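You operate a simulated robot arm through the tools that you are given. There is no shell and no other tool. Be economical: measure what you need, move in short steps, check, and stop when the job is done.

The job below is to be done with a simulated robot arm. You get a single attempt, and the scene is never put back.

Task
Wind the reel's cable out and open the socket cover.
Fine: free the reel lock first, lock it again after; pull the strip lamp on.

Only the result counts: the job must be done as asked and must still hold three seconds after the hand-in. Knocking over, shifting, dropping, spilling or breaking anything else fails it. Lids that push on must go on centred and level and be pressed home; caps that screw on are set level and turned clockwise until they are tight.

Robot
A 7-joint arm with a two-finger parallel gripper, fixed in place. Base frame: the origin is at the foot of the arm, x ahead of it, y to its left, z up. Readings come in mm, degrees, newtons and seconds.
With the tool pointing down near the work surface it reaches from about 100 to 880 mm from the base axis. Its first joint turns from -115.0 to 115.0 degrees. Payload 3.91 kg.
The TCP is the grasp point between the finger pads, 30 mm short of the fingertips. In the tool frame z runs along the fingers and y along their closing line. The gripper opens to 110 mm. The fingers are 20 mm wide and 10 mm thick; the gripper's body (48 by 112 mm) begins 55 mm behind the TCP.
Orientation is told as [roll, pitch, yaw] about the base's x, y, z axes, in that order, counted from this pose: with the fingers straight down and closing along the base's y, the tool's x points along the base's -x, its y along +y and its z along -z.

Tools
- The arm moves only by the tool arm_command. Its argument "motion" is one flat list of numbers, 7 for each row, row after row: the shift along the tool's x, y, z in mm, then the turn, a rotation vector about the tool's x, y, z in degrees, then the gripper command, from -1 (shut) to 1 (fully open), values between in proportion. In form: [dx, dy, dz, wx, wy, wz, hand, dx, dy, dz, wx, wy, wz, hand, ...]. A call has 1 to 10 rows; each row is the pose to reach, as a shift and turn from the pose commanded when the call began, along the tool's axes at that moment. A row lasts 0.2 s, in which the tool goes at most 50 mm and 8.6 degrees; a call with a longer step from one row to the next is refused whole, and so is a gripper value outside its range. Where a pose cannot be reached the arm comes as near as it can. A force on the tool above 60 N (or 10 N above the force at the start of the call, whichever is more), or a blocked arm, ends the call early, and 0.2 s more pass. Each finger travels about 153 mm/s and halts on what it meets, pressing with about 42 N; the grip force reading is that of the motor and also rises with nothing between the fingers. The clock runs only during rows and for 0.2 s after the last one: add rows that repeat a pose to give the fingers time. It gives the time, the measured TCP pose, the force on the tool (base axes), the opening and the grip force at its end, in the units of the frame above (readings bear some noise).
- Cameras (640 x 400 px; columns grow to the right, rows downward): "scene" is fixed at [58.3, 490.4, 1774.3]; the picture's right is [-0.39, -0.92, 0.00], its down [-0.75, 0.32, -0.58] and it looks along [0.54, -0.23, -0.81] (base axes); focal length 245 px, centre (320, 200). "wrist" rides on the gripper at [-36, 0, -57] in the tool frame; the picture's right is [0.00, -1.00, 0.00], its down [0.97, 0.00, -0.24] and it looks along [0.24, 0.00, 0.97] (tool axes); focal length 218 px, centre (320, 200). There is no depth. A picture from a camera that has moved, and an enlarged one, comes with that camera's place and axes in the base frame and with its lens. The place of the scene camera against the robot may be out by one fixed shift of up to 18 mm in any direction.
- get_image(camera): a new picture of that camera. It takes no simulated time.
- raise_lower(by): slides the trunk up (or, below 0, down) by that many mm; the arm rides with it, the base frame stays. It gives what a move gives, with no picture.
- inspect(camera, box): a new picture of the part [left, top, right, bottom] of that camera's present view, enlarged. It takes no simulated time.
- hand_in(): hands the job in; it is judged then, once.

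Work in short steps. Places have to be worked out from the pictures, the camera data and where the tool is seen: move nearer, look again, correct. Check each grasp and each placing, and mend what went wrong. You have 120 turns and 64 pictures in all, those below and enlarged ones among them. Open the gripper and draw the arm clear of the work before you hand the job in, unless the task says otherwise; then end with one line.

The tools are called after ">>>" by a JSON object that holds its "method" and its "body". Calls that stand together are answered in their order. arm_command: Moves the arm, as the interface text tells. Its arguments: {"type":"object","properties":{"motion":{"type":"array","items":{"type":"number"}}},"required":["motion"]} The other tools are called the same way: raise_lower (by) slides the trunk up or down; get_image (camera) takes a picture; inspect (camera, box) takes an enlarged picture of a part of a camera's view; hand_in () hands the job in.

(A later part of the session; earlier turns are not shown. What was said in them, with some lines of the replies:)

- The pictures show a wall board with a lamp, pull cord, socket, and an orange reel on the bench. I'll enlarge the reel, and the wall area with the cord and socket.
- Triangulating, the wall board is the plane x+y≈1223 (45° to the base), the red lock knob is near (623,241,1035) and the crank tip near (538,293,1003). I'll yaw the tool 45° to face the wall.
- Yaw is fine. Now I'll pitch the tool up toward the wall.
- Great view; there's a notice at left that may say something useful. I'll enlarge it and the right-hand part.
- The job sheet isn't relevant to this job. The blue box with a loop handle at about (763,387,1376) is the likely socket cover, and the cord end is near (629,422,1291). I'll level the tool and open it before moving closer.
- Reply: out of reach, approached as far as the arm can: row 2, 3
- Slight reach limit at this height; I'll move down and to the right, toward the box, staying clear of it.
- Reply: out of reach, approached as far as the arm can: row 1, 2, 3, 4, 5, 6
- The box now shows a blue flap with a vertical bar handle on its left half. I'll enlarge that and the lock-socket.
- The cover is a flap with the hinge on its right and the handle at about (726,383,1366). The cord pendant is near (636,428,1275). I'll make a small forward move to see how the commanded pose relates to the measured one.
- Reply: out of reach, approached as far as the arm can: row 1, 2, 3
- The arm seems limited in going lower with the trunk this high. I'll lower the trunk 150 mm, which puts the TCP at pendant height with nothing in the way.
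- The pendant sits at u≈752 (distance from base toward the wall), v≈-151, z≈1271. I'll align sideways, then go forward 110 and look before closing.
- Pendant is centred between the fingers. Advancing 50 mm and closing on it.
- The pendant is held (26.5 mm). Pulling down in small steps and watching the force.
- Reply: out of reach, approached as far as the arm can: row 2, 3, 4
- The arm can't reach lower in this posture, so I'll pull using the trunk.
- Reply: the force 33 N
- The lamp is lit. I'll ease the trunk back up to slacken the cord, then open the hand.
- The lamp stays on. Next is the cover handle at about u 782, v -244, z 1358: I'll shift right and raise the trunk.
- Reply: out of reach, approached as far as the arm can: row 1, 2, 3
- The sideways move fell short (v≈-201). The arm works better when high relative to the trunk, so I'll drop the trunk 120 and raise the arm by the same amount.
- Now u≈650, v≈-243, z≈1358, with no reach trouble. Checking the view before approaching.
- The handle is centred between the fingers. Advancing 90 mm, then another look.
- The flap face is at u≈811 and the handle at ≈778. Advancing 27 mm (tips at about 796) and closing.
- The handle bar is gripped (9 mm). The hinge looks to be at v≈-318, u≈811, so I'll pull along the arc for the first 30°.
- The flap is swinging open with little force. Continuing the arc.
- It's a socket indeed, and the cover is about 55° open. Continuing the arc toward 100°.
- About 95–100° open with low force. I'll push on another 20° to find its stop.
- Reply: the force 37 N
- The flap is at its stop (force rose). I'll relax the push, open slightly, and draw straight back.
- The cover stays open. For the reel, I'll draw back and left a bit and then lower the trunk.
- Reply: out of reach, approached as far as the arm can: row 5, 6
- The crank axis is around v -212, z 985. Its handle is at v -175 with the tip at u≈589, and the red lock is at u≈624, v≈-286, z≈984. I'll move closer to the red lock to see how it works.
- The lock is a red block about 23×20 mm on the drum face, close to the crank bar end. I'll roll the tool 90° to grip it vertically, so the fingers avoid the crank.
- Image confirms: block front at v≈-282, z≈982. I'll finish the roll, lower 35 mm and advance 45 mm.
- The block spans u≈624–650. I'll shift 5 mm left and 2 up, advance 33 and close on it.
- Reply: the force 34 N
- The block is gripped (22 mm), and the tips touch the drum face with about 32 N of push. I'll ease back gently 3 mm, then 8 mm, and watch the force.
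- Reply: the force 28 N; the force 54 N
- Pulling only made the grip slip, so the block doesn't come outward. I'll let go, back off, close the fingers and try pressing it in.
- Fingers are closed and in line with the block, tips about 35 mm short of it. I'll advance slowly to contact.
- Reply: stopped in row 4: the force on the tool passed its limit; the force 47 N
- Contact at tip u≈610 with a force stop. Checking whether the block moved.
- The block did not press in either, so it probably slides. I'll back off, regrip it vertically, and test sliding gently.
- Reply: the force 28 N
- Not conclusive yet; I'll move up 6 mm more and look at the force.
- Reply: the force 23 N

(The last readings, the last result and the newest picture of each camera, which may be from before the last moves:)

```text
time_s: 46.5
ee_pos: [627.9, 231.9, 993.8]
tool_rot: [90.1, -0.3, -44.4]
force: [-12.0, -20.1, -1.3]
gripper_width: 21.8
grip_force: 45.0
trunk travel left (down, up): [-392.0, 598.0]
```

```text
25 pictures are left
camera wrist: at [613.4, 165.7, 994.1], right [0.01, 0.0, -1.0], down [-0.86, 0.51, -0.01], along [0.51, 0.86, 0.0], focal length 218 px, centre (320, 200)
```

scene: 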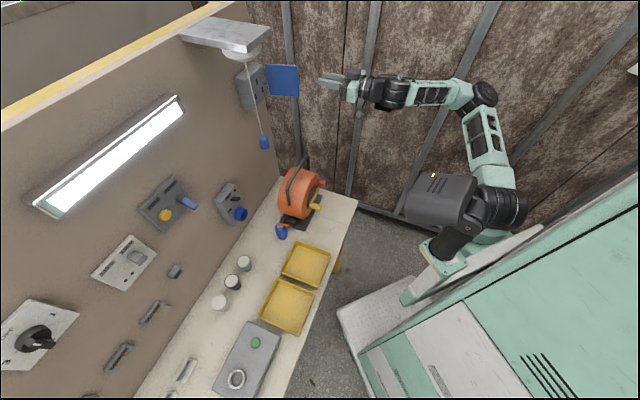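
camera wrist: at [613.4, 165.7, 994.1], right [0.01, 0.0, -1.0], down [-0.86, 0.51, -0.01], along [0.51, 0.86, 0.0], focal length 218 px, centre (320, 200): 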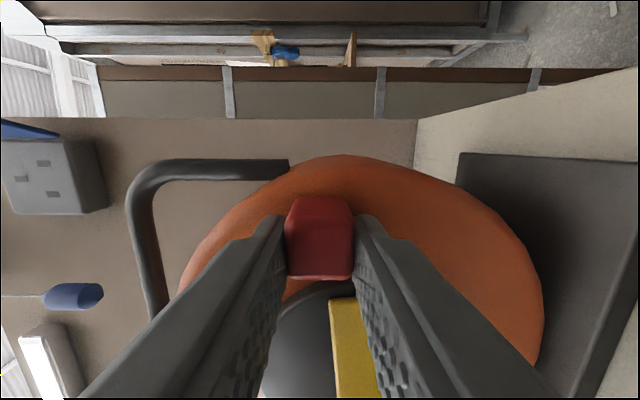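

The block slides upward freely. I'll continue up until it stops, easing back 2 mm from the face.

>>> {"method": "arm_command", "body": {"motion": [0, 3, -2, 0, 0, 0, -0.9, 0, 6, -2, 0, 0, 0, -0.9, 0, 9, -2, 0, 0, 0, -0.9, 0, 12, -2, 0, 0, 0, -0.9, 0, 15, -2, 0, 0, 0, -0.9]}}

>>> {"method": "get_image", "body": {"camera": "wrist"}}

```text
time_s: 47.6
ee_pos: [628.3, 232.3, 1009.5]
tool_rot: [90.0, -0.2, -44.4]
force: [15.9, 11.1, -1.2]
gripper_width: 21.8
grip_force: 45.4
trunk travel left (down, up): [-392.0, 598.0]
```

```text
24 pictures are left
camera wrist: at [613.3, 165.7, 1008.6], right [0.0, 0.0, -1.0], down [-0.86, 0.51, -0.01], along [0.51, 0.86, 0.0], focal length 218 px, centre (320, 200)
```

wrist: 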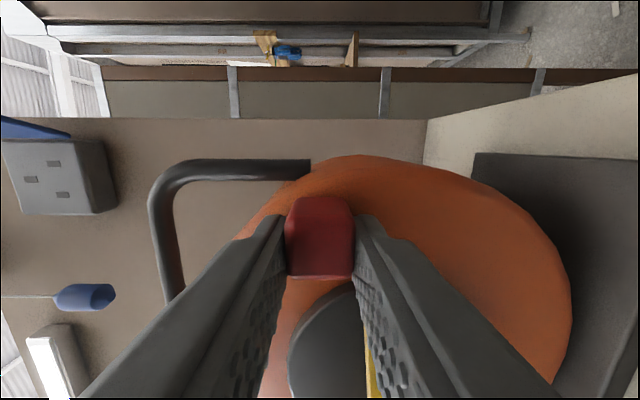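

Still moving freely (z 1009). Continuing up until resistance.

>>> {"method": "arm_command", "body": {"motion": [0, 3, -1, 0, 0, 0, -0.9, 0, 6, -1, 0, 0, 0, -0.9, 0, 9, -1, 0, 0, 0, -0.9, 0, 12, -1, 0, 0, 0, -0.9]}}

```text
time_s: 48.6
ee_pos: [626.7, 231.1, 1010.2]
tool_rot: [88.5, -0.3, -44.5]
force: [6.3, 2.6, -18.0]
gripper_width: 22.1
grip_force: 44.7
trunk travel left (down, up): [-392.0, 598.0]
stopped in row 4: the force on the tool passed its limit (the readings are from after the stop); the commanded pose is now the measured one
```

The lock reached its upper stop at z≈1010 (travel about 25 mm). I'll release it, back off, and look.

>>> {"method": "arm_command", "body": {"motion": [0, 0, 0, 0, 0, 0, -0.6, 0, 0, 0, 0, 0, 0, -0.4, 0, 0, -10, 0, 0, 0, -0.4, 0, 0, -50, 0, 0, 0, -0.2, 0, -10, -95, 0, 0, 0, 0, 50, -25, -95, 0, 0, 0, 0, 80, -25, -95, 0, 0, 0, 0]}}

>>> {"method": "get_image", "body": {"camera": "wrist"}}

```text
refused: row 6 steps farther than a row can; nothing moved
```

```text
23 pictures are left
camera wrist: at [613.1, 165.7, 1011.7], right [-0.01, -0.02, -1.0], down [-0.86, 0.51, 0.0], along [0.51, 0.86, -0.03], focal length 218 px, centre (320, 200)
```

wrist: 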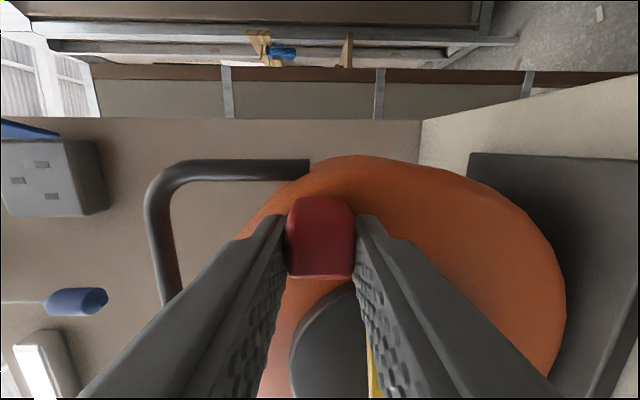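

That call was refused because one row was too long. I'll repeat it with shorter steps.

>>> {"method": "arm_command", "body": {"motion": [0, 0, 0, 0, 0, 0, -0.6, 0, 0, 0, 0, 0, 0, -0.4, 0, 0, -10, 0, 0, 0, -0.4, 0, 0, -50, 0, 0, 0, -0.2, 0, -10, -95, 0, 0, 0, 0, 30, -25, -95, 0, 0, 0, 0, 60, -25, -95, 0, 0, 0, 0, 90, -25, -95, 0, 0, 0, 0]}}

>>> {"method": "get_image", "body": {"camera": "wrist"}}

```text
time_s: 50.4
ee_pos: [495.2, 226.6, 990.2]
tool_rot: [88.9, -0.4, -44.5]
force: [-0.5, 0.5, -0.3]
gripper_width: 55.0
grip_force: 0.0
trunk travel left (down, up): [-392.0, 598.0]
```

```text
22 pictures are left
camera wrist: at [480.7, 160.2, 990.3], right [-0.01, -0.02, -1.0], down [-0.86, 0.51, 0.0], along [0.51, 0.86, -0.02], focal length 218 px, centre (320, 200)
```

wrist: 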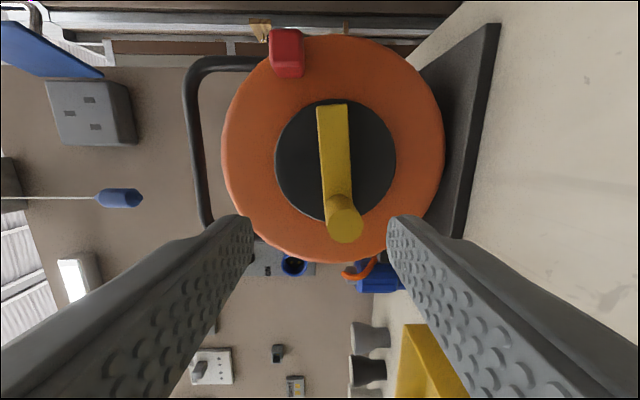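

The lock stays up. The handle looks to be at v≈-181, z≈975, tip u≈572, and the axis at v≈-217. I'll align with the handle and stop just short of it for a check.

>>> {"method": "arm_command", "body": {"motion": [5, -8, 10, 0, 0, 0, 0, 10, -14, 22, 0, 0, 0, 0, 10, -14, 22, 0, 0, 0, 0]}}

>>> {"method": "get_image", "body": {"camera": "wrist"}}

```text
time_s: 51.2
ee_pos: [503.8, 249.6, 974.3]
tool_rot: [88.9, -0.5, -44.3]
force: [0.6, -0.5, 0.5]
gripper_width: 55.2
grip_force: 0.0
trunk travel left (down, up): [-392.0, 598.0]
```

```text
21 pictures are left
camera wrist: at [489.3, 183.4, 974.9], right [-0.01, -0.02, -1.0], down [-0.86, 0.51, 0.0], along [0.51, 0.86, -0.02], focal length 218 px, centre (320, 200)
```

wrist: 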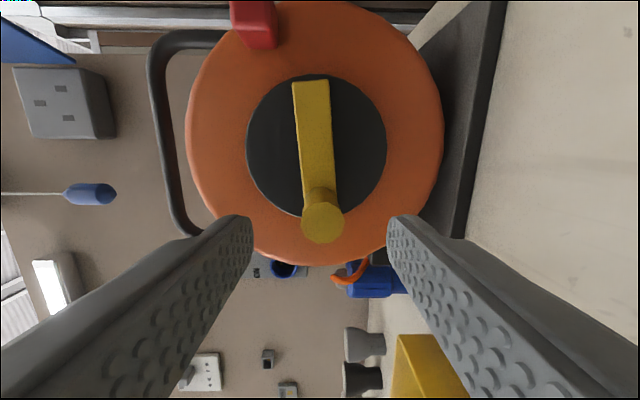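

The handle is centred between the fingers. Advancing 38 mm and closing on it.

>>> {"method": "arm_command", "body": {"motion": [0, -1, 20, 0, 0, 0, 0, 0, -1, 38, 0, 0, 0, 0, 0, -1, 38, 0, 0, 0, -0.5, 0, -1, 38, 0, 0, 0, -0.9, 0, -1, 38, 0, 0, 0, -0.9]}}

>>> {"method": "get_image", "body": {"camera": "wrist"}}

```text
time_s: 52.4
ee_pos: [529.0, 278.2, 972.5]
tool_rot: [88.9, -0.5, -44.4]
force: [-0.7, 2.5, -4.1]
gripper_width: 23.7
grip_force: 45.1
trunk travel left (down, up): [-392.0, 598.0]
```

```text
20 pictures are left
camera wrist: at [515.2, 210.5, 973.9], right [-0.01, -0.02, -1.0], down [-0.86, 0.51, 0.0], along [0.51, 0.86, -0.02], focal length 218 px, centre (320, 200)
```

wrist: 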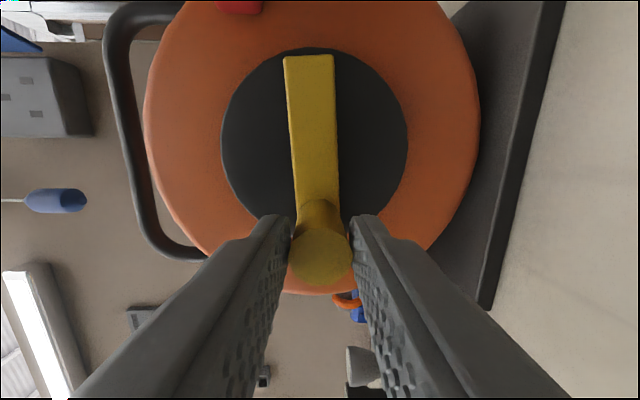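

The handle is gripped (23.7 mm). The cable leaves low on the left, so paying out should be clockwise seen from the front. I'll test 30° upward along a 37 mm circle.

>>> {"method": "arm_command", "body": {"motion": [-0.3, 4.5, 0, 0, 0, 0, -0.9, -1.2, 9.5, 0, 0, 0, 0, -0.9, -3, 14.5, 0, 0, 0, 0, -0.9, -5, 18.5, 0, 0, 0, 0, -0.9]}}

>>> {"method": "get_image", "body": {"camera": "wrist"}}

```text
time_s: 53.4
ee_pos: [532.9, 274.5, 990.3]
tool_rot: [88.9, -0.6, -44.5]
force: [-4.1, 3.3, -14.4]
gripper_width: 23.9
grip_force: 45.4
trunk travel left (down, up): [-392.0, 598.0]
```

```text
19 pictures are left
camera wrist: at [519.6, 206.9, 991.6], right [-0.01, -0.02, -1.0], down [-0.86, 0.51, 0.0], along [0.51, 0.86, -0.02], focal length 218 px, centre (320, 200)
```

wrist: 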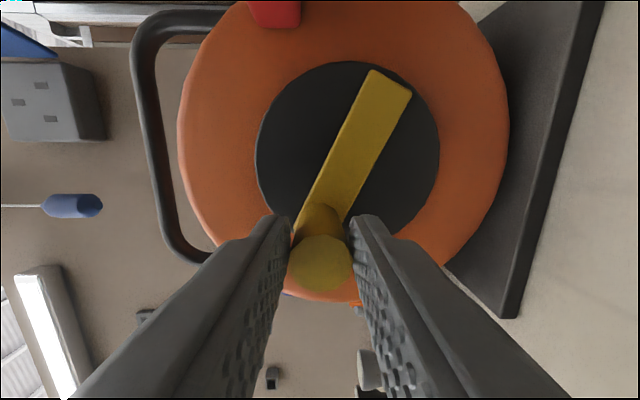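

It turns with modest force. Continuing clockwise to 130°, then checking the cable.

>>> {"method": "arm_command", "body": {"motion": [-3.7, 5.3, 0, 0, 0, 0, -0.9, -8.3, 9.8, 0, 0, 0, 0, -0.9, -13.5, 13.5, 0, 0, 0, 0, -0.9, -19.4, 16.3, 0, 0, 0, 0, -0.9, -25.6, 17.9, 0, 0, 0, 0, -0.9, -32, 18.5, 0, 0, 0, 0, -0.9, -38.5, 17.9, 0, 0, 0, 0, -0.9, -44.7, 16.3, 0, 0, 0, 0, -0.9, -50.5, 13.5, 0, 0, 0, 0, -0.9, -55.8, 9.8, 0, 0, 0, 0, -0.9]}}

>>> {"method": "inspect", "body": {"camera": "scene", "box": [200, 140, 360, 300]}}

```text
time_s: 54.1
ee_pos: [536.0, 271.5, 993.1]
tool_rot: [87.6, -0.9, -43.3]
force: [0.4, 16.1, -13.1]
gripper_width: 24.0
grip_force: 45.5
trunk travel left (down, up): [-392.0, 598.0]
stopped in row 3: the force on the tool passed its limit (the readings are from after the stop); the commanded pose is now the measured one
```

```text
2.50 times, centred on (280, 220) of scene
camera zoom: at [58.3, 490.4, 1774.3], right [-0.39, -0.92, 0.0], down [-0.75, 0.32, -0.58], along [0.54, -0.23, -0.81], focal length 614 px, centre (420, 150)
```

zoom: 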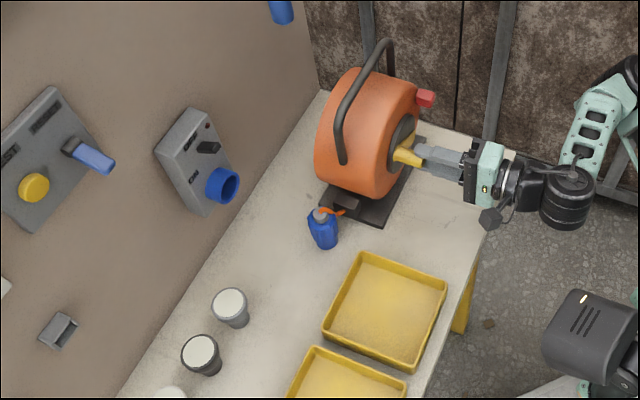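

A purely tangential stop at about 35° clockwise, and the plug hasn't moved. I'll try the other way: back through the start and down.

>>> {"method": "arm_command", "body": {"motion": [3, -6, 0, 0, 0, 0, -0.9, 6, -12, 0, 0, 0, 0, -0.9, 7.5, -19, 0, 0, 0, 0, -0.9, 8, -24, 0, 0, 0, 0, -0.9, 7, -30, 0, 0, 0, 0, -0.9, 5, -35.5, 0, 0, 0, 0, -0.9]}}

>>> {"method": "get_image", "body": {"camera": "wrist"}}

```text
time_s: 55.5
ee_pos: [530.7, 272.9, 960.8]
tool_rot: [88.0, -0.8, -43.4]
force: [-3.4, 4.5, 13.2]
gripper_width: 23.6
grip_force: 44.8
trunk travel left (down, up): [-392.0, 598.0]
```

```text
17 pictures are left
camera wrist: at [517.1, 205.5, 962.5], right [-0.01, -0.04, -1.0], down [-0.87, 0.49, -0.01], along [0.49, 0.87, -0.04], focal length 218 px, centre (320, 200)
```

wrist: 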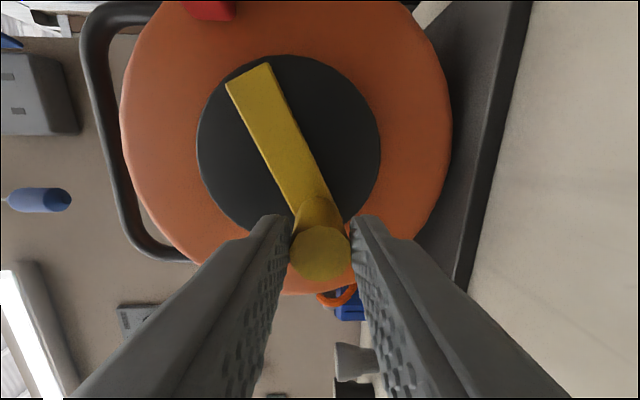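

It turns this way as well, now about -25°. Continuing counter-clockwise (under and to the right) to about -120°.

>>> {"method": "arm_command", "body": {"motion": [-3.3, -6.5, 0, 0, 0, 0, -0.9, -8.6, -12.5, 0, 0, 0, 0, -0.9, -14.5, -16.8, 0, 0, 0, 0, -0.9, -21.2, -19.8, 0, 0, 0, 0, -0.9, -28.3, -21.3, 0, 0, 0, 0, -0.9, -35.7, -21.3, 0, 0, 0, 0, -0.9, -42.8, -19.8, 0, 0, 0, 0, -0.9, -49.5, -16.8, 0, 0, 0, 0, -0.9]}}

>>> {"method": "inspect", "body": {"camera": "scene", "box": [200, 140, 360, 300]}}

```text
time_s: 57.3
ee_pos: [565.4, 237.7, 943.6]
tool_rot: [87.9, -0.8, -43.3]
force: [-22.7, 2.8, 16.7]
gripper_width: 23.7
grip_force: 45.5
trunk travel left (down, up): [-392.0, 598.0]
```

```text
2.50 times, centred on (280, 220) of scene
camera zoom: at [58.3, 490.4, 1774.3], right [-0.39, -0.92, 0.0], down [-0.75, 0.32, -0.58], along [0.54, -0.23, -0.81], focal length 614 px, centre (420, 150)
```

zoom: 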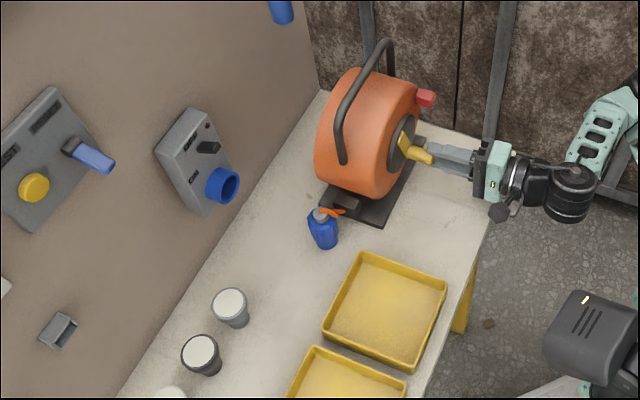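

The crank turned under to about -120°, with the plug unmoved so far. Continuing the same way to -240°.

>>> {"method": "arm_command", "body": {"motion": [-5.9, 4.3, 0, 0, 0, 0, -0.9, -10.8, 9.7, 0, 0, 0, 0, -0.9, -14.5, 16.1, 0, 0, 0, 0, -0.9, -16.7, 23, 0, 0, 0, 0, -0.9, -17.5, 30.3, 0, 0, 0, 0, -0.9, -16.7, 37.6, 0, 0, 0, 0, -0.9, -14.5, 44.5, 0, 0, 0, 0, -0.9, -10.8, 50.9, 0, 0, 0, 0, -0.9, -5.9, 56.3, 0, 0, 0, 0, -0.9, 0, 60.6, 0, 0, 0, 0, -0.9]}}

>>> {"method": "get_image", "body": {"camera": "wrist"}}

```text
time_s: 58.4
ee_pos: [593.7, 217.9, 969.4]
tool_rot: [87.5, -0.4, -46.0]
force: [18.4, -38.1, -5.5]
gripper_width: 0.1
grip_force: 38.1
trunk travel left (down, up): [-392.0, 598.0]
stopped in row 5: the force on the tool passed its limit (the readings are from after the stop); the commanded pose is now the measured one
```

```text
15 pictures are left
camera wrist: at [577.1, 151.3, 971.1], right [-0.03, -0.03, -1.0], down [-0.85, 0.53, 0.0], along [0.53, 0.85, -0.04], focal length 218 px, centre (320, 200)
```

wrist: 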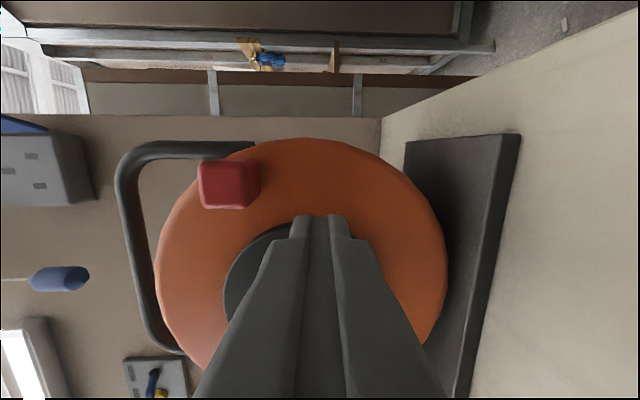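

The handle slipped out of the pads (width 0). I'll back off, open and look where the crank is.

>>> {"method": "arm_command", "body": {"motion": [-4, 0, 0, 0, 0, 0, -1, -4, 0, -30, 0, 0, 0, -1, -4, 0, -60, 0, 0, 0, -0.5, 15, 0, -60, 0, 0, 0, 0, 30, 0, -60, 0, 0, 0, 0]}}

>>> {"method": "get_image", "body": {"camera": "wrist"}}

```text
time_s: 59.6
ee_pos: [524.3, 201.7, 969.3]
tool_rot: [87.6, -0.6, -44.8]
force: [1.5, 0.0, 0.3]
gripper_width: 55.1
grip_force: 0.1
trunk travel left (down, up): [-392.0, 598.0]
```

```text
14 pictures are left
camera wrist: at [509.2, 134.8, 971.8], right [-0.02, -0.04, -1.0], down [-0.86, 0.51, 0.0], along [0.51, 0.86, -0.04], focal length 218 px, centre (320, 200)
```

wrist: 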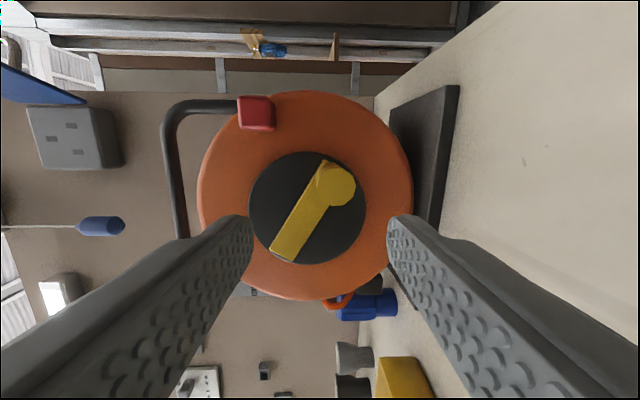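

The crank stopped at φ≈-147° with the handle at about v -243.5, z 955. The pads slid because they weren't following the crank angle, so I'll turn the tool to match (pads along the radius) and regrip.

>>> {"method": "arm_command", "body": {"motion": [-4, -4, 0, -0.5, 0, 8, 0, -8, -8, 0, -1, 0, 16, 0, -12, -11, 0, -1.5, 0, 24, 0, -15.5, -14, 0, -2, 0, 32, 0, -15.5, -14, 30, -2, 0, 32, 0, -15.5, -14, 60, -2, 0, 32, 0, -15.5, -14, 60, -2, 0, 32, 0]}}

>>> {"method": "get_image", "body": {"camera": "wrist"}}

```text
time_s: 61.2
ee_pos: [577.0, 232.6, 955.1]
tool_rot: [89.5, 31.3, -45.7]
force: [0.1, -0.1, 0.2]
gripper_width: 55.0
grip_force: 0.1
out of reach, approached as far as the arm can: row 3, 4
trunk travel left (down, up): [-392.0, 598.0]
```

```text
13 pictures are left
camera wrist: at [557.0, 169.3, 935.4], right [-0.37, 0.37, -0.85], down [-0.75, 0.42, 0.51], along [0.55, 0.83, 0.12], focal length 218 px, centre (320, 200)
```

wrist: 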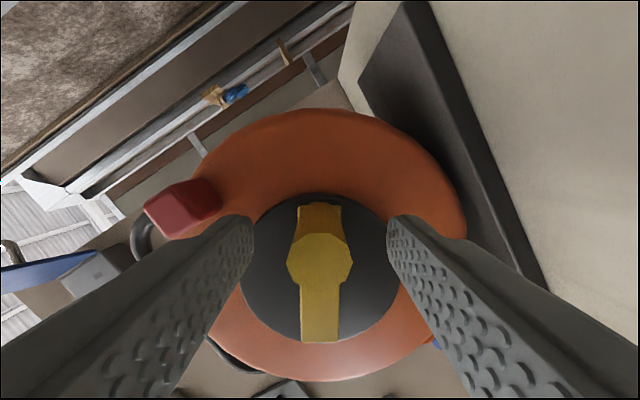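

The handle is centred and the crank bar is aligned with the tool. Closing, then I'll turn counter-clockwise, rotating the tool with the crank.

>>> {"method": "arm_command", "body": {"motion": [0, 0, 4, 0, 0, 0, -0.5, 0, 0, 4, 0, 0, 0, -0.9, 0, 0, 4, 0, 0, 0, -0.9]}}

>>> {"method": "arm_command", "body": {"motion": [0.4, 5.3, 0, 0, 0, -8.5, -0.9, 1.6, 10.5, 0, 0, 0, -17, -0.9, 3.5, 15.5, 0, 0, 0, -25.5, -0.9, 6.2, 20.1, 0, 0, 0, -34, -0.9, 9.5, 24.3, 0, 0, 0, -42.5, -0.9, 13.3, 28, 0, 0, 0, -51, -0.9, 17.7, 31, 0, 0, 0, -59.5, -0.9, 22.5, 33.4, 0, 0, 0, -68, -0.9, 27.6, 35, 0, 0, 0, -76.5, -0.9, 32.9, 35.9, 0, 0, 0, -85, -0.9]}}

```text
time_s: 62.0
ee_pos: [578.5, 235.1, 955.8]
tool_rot: [89.6, 31.4, -45.7]
force: [-5.6, -8.0, -4.4]
gripper_width: 23.4
grip_force: 45.1
trunk travel left (down, up): [-392.0, 598.0]
```

```text
time_s: 64.2
ee_pos: [572.9, 240.3, 1005.1]
tool_rot: [89.5, -53.7, -45.1]
force: [-7.9, -18.2, 14.7]
gripper_width: 23.5
grip_force: 45.2
trunk travel left (down, up): [-392.0, 598.0]
```

Works well; the crank is now at about -232°. Checking the cable from the scene camera.

>>> {"method": "inspect", "body": {"camera": "scene", "box": [240, 170, 350, 260]}}

```text
4.44 times, centred on (295, 215) of scene
camera zoom: at [58.3, 490.4, 1774.3], right [-0.39, -0.92, 0.0], down [-0.75, 0.32, -0.58], along [0.54, -0.23, -0.81], focal length 1091 px, centre (431, 133)
```

zoom: 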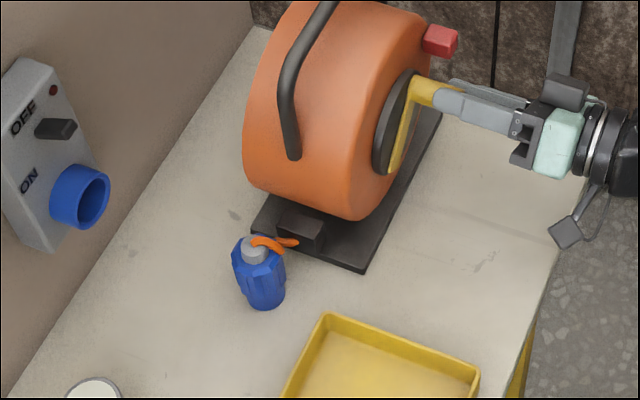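

The plug and lead look static, so I'll judge by the crank's travel and keep turning counter-clockwise toward its end stop.

>>> {"method": "arm_command", "body": {"motion": [0.4, 5.3, 0, 0, 0, -8.5, -0.9, 1.6, 10.5, 0, 0, 0, -17, -0.9, 3.5, 15.5, 0, 0, 0, -25.5, -0.9, 6.2, 20.1, 0, 0, 0, -34, -0.9, 9.5, 24.3, 0, 0, 0, -42.5, -0.9, 13.3, 28, 0, 0, 0, -51, -0.9, 17.7, 31, 0, 0, 0, -59.5, -0.9, 22.5, 33.4, 0, 0, 0, -68, -0.9, 27.6, 35, 0, 0, 0, -76.5, -0.9, 32.9, 35.9, 0, 0, 0, -85, -0.9]}}

>>> {"method": "get_image", "body": {"camera": "wrist"}}

```text
time_s: 66.0
ee_pos: [558.0, 259.5, 1005.6]
tool_rot: [-89.4, -64.5, 132.1]
force: [-4.3, -38.3, 6.5]
gripper_width: 24.3
grip_force: 45.2
trunk travel left (down, up): [-392.0, 598.0]
stopped in row 8: the force on the tool passed its limit (the readings are from after the stop); the commanded pose is now the measured one
```

```text
11 pictures are left
camera wrist: at [504.3, 231.1, 1038.3], right [0.61, -0.66, 0.43], down [0.1, -0.47, -0.88], along [0.78, 0.58, -0.22], focal length 218 px, centre (320, 200)
```

wrist: 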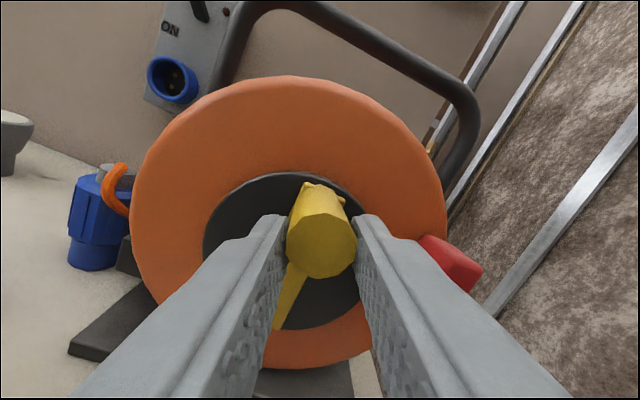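

The turn stopped with the handle near the top (φ≈-275°) and the tool about 20° ahead of the crank. I'll relieve the twist and push gently left to see whether that is a real end stop.

>>> {"method": "arm_command", "body": {"motion": [0, 0, -2, 0, 0, 8, -0.9, 0, 0, -2, 0, 0, 16, -0.9, 0, 0, -2, 0, 0, 18, -0.9]}}

>>> {"method": "arm_command", "body": {"motion": [1.4, 2.5, 0, 0, 0, -4, -0.9, 2.9, 5, 0, 0, 0, -8, -0.9, 4.5, 7.4, 0, 0, 0, -12, -0.9]}}

```text
time_s: 66.8
ee_pos: [554.5, 259.3, 1006.9]
tool_rot: [-88.9, -82.8, 131.8]
force: [24.9, -10.5, 23.8]
gripper_width: 24.3
grip_force: 45.2
trunk travel left (down, up): [-392.0, 598.0]
```

```text
time_s: 67.5
ee_pos: [556.3, 260.2, 1005.2]
tool_rot: [-90.7, -73.7, 132.3]
force: [1.4, -23.5, 7.8]
gripper_width: 24.6
grip_force: 44.5
trunk travel left (down, up): [-392.0, 598.0]
stopped in row 3: the force on the tool passed its limit (the readings are from after the stop); the commanded pose is now the measured one
```

It stops at the same place again (tangential resistance at φ≈-272°), so this is the end of travel. I'll compare the cable with the very first view.

>>> {"method": "inspect", "body": {"camera": "scene", "box": [250, 140, 360, 250]}}

```text
3.64 times, centred on (305, 195) of scene
camera zoom: at [58.3, 490.4, 1774.3], right [-0.39, -0.92, 0.0], down [-0.75, 0.32, -0.58], along [0.54, -0.23, -0.81], focal length 892 px, centre (374, 218)
```

zoom: 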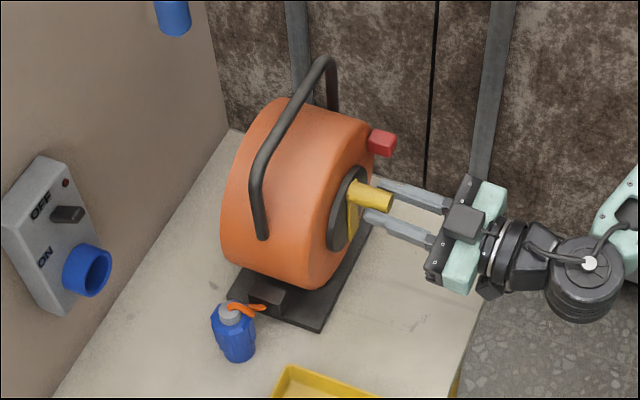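

The cable graphic is fixed, so the crank at its far stop is wound out. I'll release the handle, back off, and level the tool for the lock.

>>> {"method": "arm_command", "body": {"motion": [0, 0, 0, 0, 0, 0, -0.4, 0, 0, 0, 0, 0, 0, -0.2, 0, 0, -30, 0, 0, 0, -0.2, 0, 0, -65, 0, 0, 0, -0.2, 0, 0, -65, 0, 0, 8, -0.2, 0, 0, -65, 0, 0, 16, -0.2]}}

>>> {"method": "get_image", "body": {"camera": "wrist"}}

```text
time_s: 68.9
ee_pos: [506.6, 218.3, 1005.1]
tool_rot: [-101.7, -89.6, 143.7]
force: [0.4, 0.7, 0.7]
gripper_width: 43.8
grip_force: 0.1
trunk travel left (down, up): [-392.0, 598.0]
```

```text
9 pictures are left
camera wrist: at [463.4, 180.1, 1040.5], right [0.67, -0.74, 0.01], down [-0.17, -0.16, -0.97], along [0.72, 0.65, -0.24], focal length 218 px, centre (320, 200)
```

wrist: 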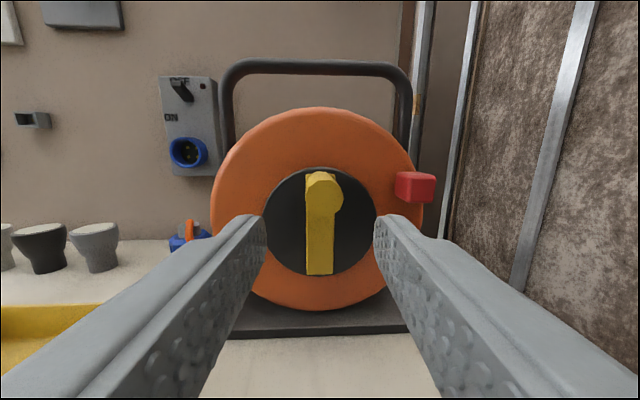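

The crank bar is vertical with the handle at the top (270° turned). Now I'll move right to the lock at v≈-280, z≈1010, correcting the 3° yaw.

>>> {"method": "arm_command", "body": {"motion": [-2, -25, 0, -1, 0, 0, -0.2, -4, -50, 0, -2, 0, 0, -0.2, -5, -76, 0, -2.8, 0, 0, -0.2, -5, -76, 30, -2.8, 0, 0, -0.2, -5, -76, 50, -2.8, 0, 0, -0.2, -5, -76, 50, -2.8, 0, 0, -0.2]}}

>>> {"method": "get_image", "body": {"camera": "wrist"}}

```text
time_s: 70.3
ee_pos: [596.8, 195.8, 1010.1]
tool_rot: [-97.5, -89.5, 142.2]
force: [0.1, -0.5, -0.7]
gripper_width: 44.0
grip_force: 0.0
trunk travel left (down, up): [-392.0, 598.0]
```

```text
8 pictures are left
camera wrist: at [555.0, 154.5, 1045.1], right [0.7, -0.71, 0.01], down [-0.16, -0.17, -0.97], along [0.69, 0.68, -0.24], focal length 218 px, centre (320, 200)
```

wrist: 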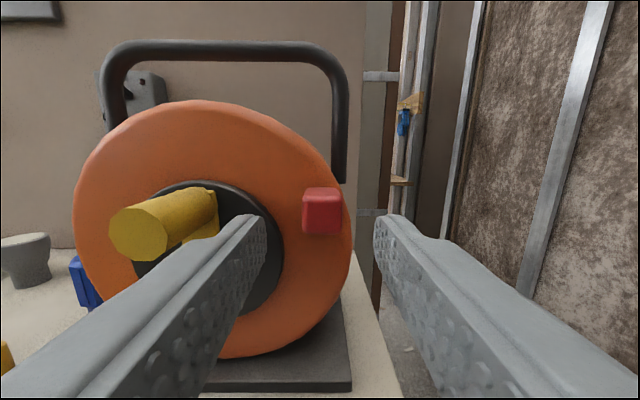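

The lock is centred between the fingers. Advancing 45 mm and gripping it.

>>> {"method": "arm_command", "body": {"motion": [0, 1, 25, 0, 0, 0, -0.2, 0, 1, 45, 0, 0, 0, -0.2, 0, 1, 45, 0, 0, 0, -0.5, 0, 1, 45, 0, 0, 0, -0.9, 0, 1, 45, 0, 0, 0, -0.9]}}

>>> {"method": "arm_command", "body": {"motion": [4, 0, 0, 0, 0, 0, -0.9, 8, 0, 0, 0, 0, 0, -0.9, 12, 0, 0, 0, 0, 0, -0.9, 16, 0, 0, 0, 0, 0, -0.9, 20, 0, 0, 0, 0, 0, -0.9, 23, 0, 0, 0, 0, 0, -0.9]}}

```text
time_s: 71.5
ee_pos: [628.1, 227.6, 1011.7]
tool_rot: [-95.9, -89.7, 140.5]
force: [7.7, -9.1, 0.3]
gripper_width: 22.0
grip_force: 45.1
trunk travel left (down, up): [-392.0, 598.0]
```

```text
time_s: 72.9
ee_pos: [628.3, 226.4, 987.0]
tool_rot: [-90.3, -89.7, 134.8]
force: [27.2, -7.6, 1.0]
gripper_width: 21.9
grip_force: 44.5
trunk travel left (down, up): [-392.0, 598.0]
```

Slid down freely to z≈987. Continuing in small steps to the lower stop.

>>> {"method": "arm_command", "body": {"motion": [2, 0, 0, 0, 0, 0, -0.9, 4, 0, 0, 0, 0, 0, -0.9, 6, 0, 0, 0, 0, 0, -0.9, 8, 0, 0, 0, 0, 0, -0.9]}}

>>> {"method": "inspect", "body": {"camera": "wrist", "box": [220, 130, 420, 300]}}

```text
time_s: 73.9
ee_pos: [628.6, 226.3, 983.8]
tool_rot: [-149.3, -89.4, -166.2]
force: [27.1, -11.9, 36.3]
gripper_width: 22.5
grip_force: 44.5
trunk travel left (down, up): [-392.0, 598.0]
```

```text
2.35 times, centred on (320, 215) of wrist
camera zoom: at [587.4, 185.5, 1018.8], right [0.7, -0.71, 0.01], down [-0.16, -0.17, -0.97], along [0.7, 0.68, -0.23], focal length 514 px, centre (320, 165)
```

zoom: 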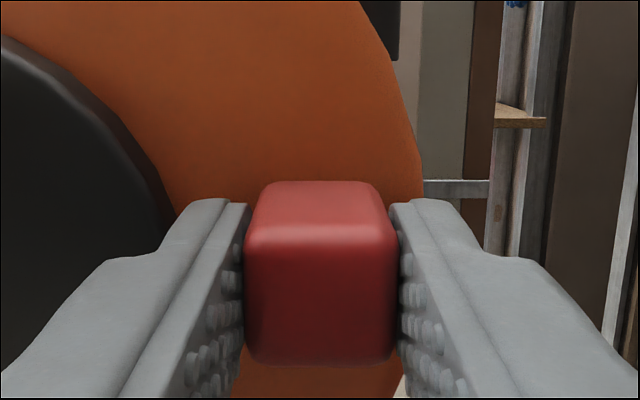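

The lower stop is reached (36 N up at z≈984, as it was originally). Releasing and drawing back.

>>> {"method": "arm_command", "body": {"motion": [0, 0, 0, 0, 0, 0, -0.4, 0, 0, 0, 0, 0, 0, -0.2, 0, 0, -30, 0, 0, 0, -0.2, 0, 0, -70, 0, 0, 0, 0, 0, 0, -100, 0, 0, 0, 0.2]}}

>>> {"method": "get_image", "body": {"camera": "wrist"}}

```text
time_s: 75.1
ee_pos: [554.1, 158.1, 980.0]
tool_rot: [-94.6, -89.4, 139.5]
force: [0.3, 0.8, 0.0]
gripper_width: 66.0
grip_force: 0.0
trunk travel left (down, up): [-392.0, 598.0]
```

```text
6 pictures are left
camera wrist: at [513.7, 117.1, 1016.1], right [0.7, -0.71, 0.01], down [-0.16, -0.17, -0.97], along [0.69, 0.68, -0.24], focal length 218 px, centre (320, 200)
```

wrist: 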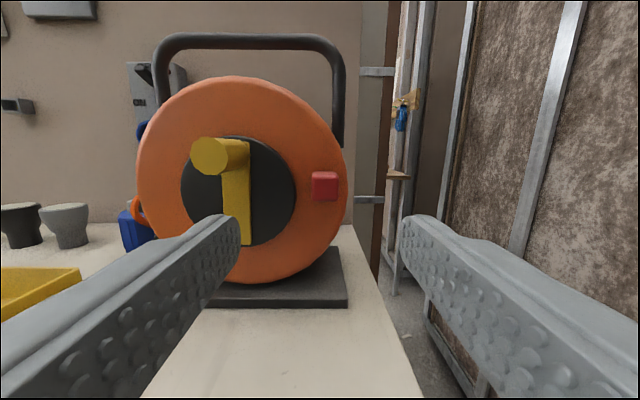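

The lock is back at axis height and the crank is still at the top. I'll draw the arm further clear, open the gripper fully and check the whole scene.

>>> {"method": "arm_command", "body": {"motion": [0, 0, -30, 0, 0, 0, 1, -20, 0, -60, 0, 0, 0, 1, -40, 0, -80, 0, 0, 0, 1, -60, 0, -80, 0, 0, 0, 1]}}

>>> {"method": "get_image", "body": {"camera": "scene"}}

```text
time_s: 76.1
ee_pos: [504.2, 103.8, 1048.8]
tool_rot: [-84.4, -89.6, 129.2]
force: [0.2, 0.4, 0.6]
gripper_width: 110.1
grip_force: 0.1
out of reach, approached as far as the arm can: row 1, 2, 3, 4
trunk travel left (down, up): [-392.0, 598.0]
```

```text
5 pictures are left
```

scene: 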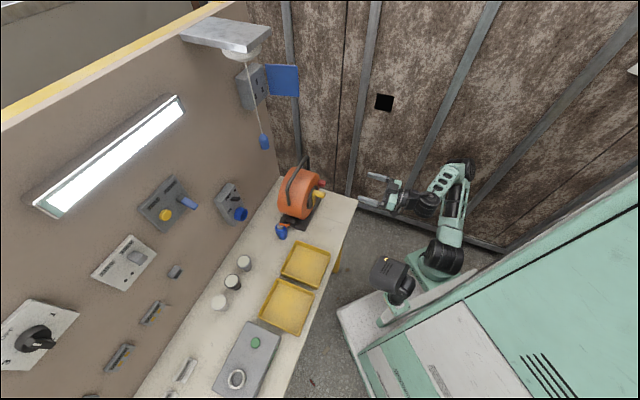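

The lamp is on, the cover is open, the crank is wound out, the lock is down, and nothing else has been disturbed. Handing in.

>>> {"method": "hand_in", "body": {}}

```text
The job is handed in.
```

I've handed the job in: the reel was unlocked, cranked to its far stop and locked again, the socket cover is open, and the strip lamp is on. The cable itself never visibly moved, so I judged "wound out" from the crank, which turned about 270° counter-clockwise to its end stop (about 35° the other way also hit a stop).
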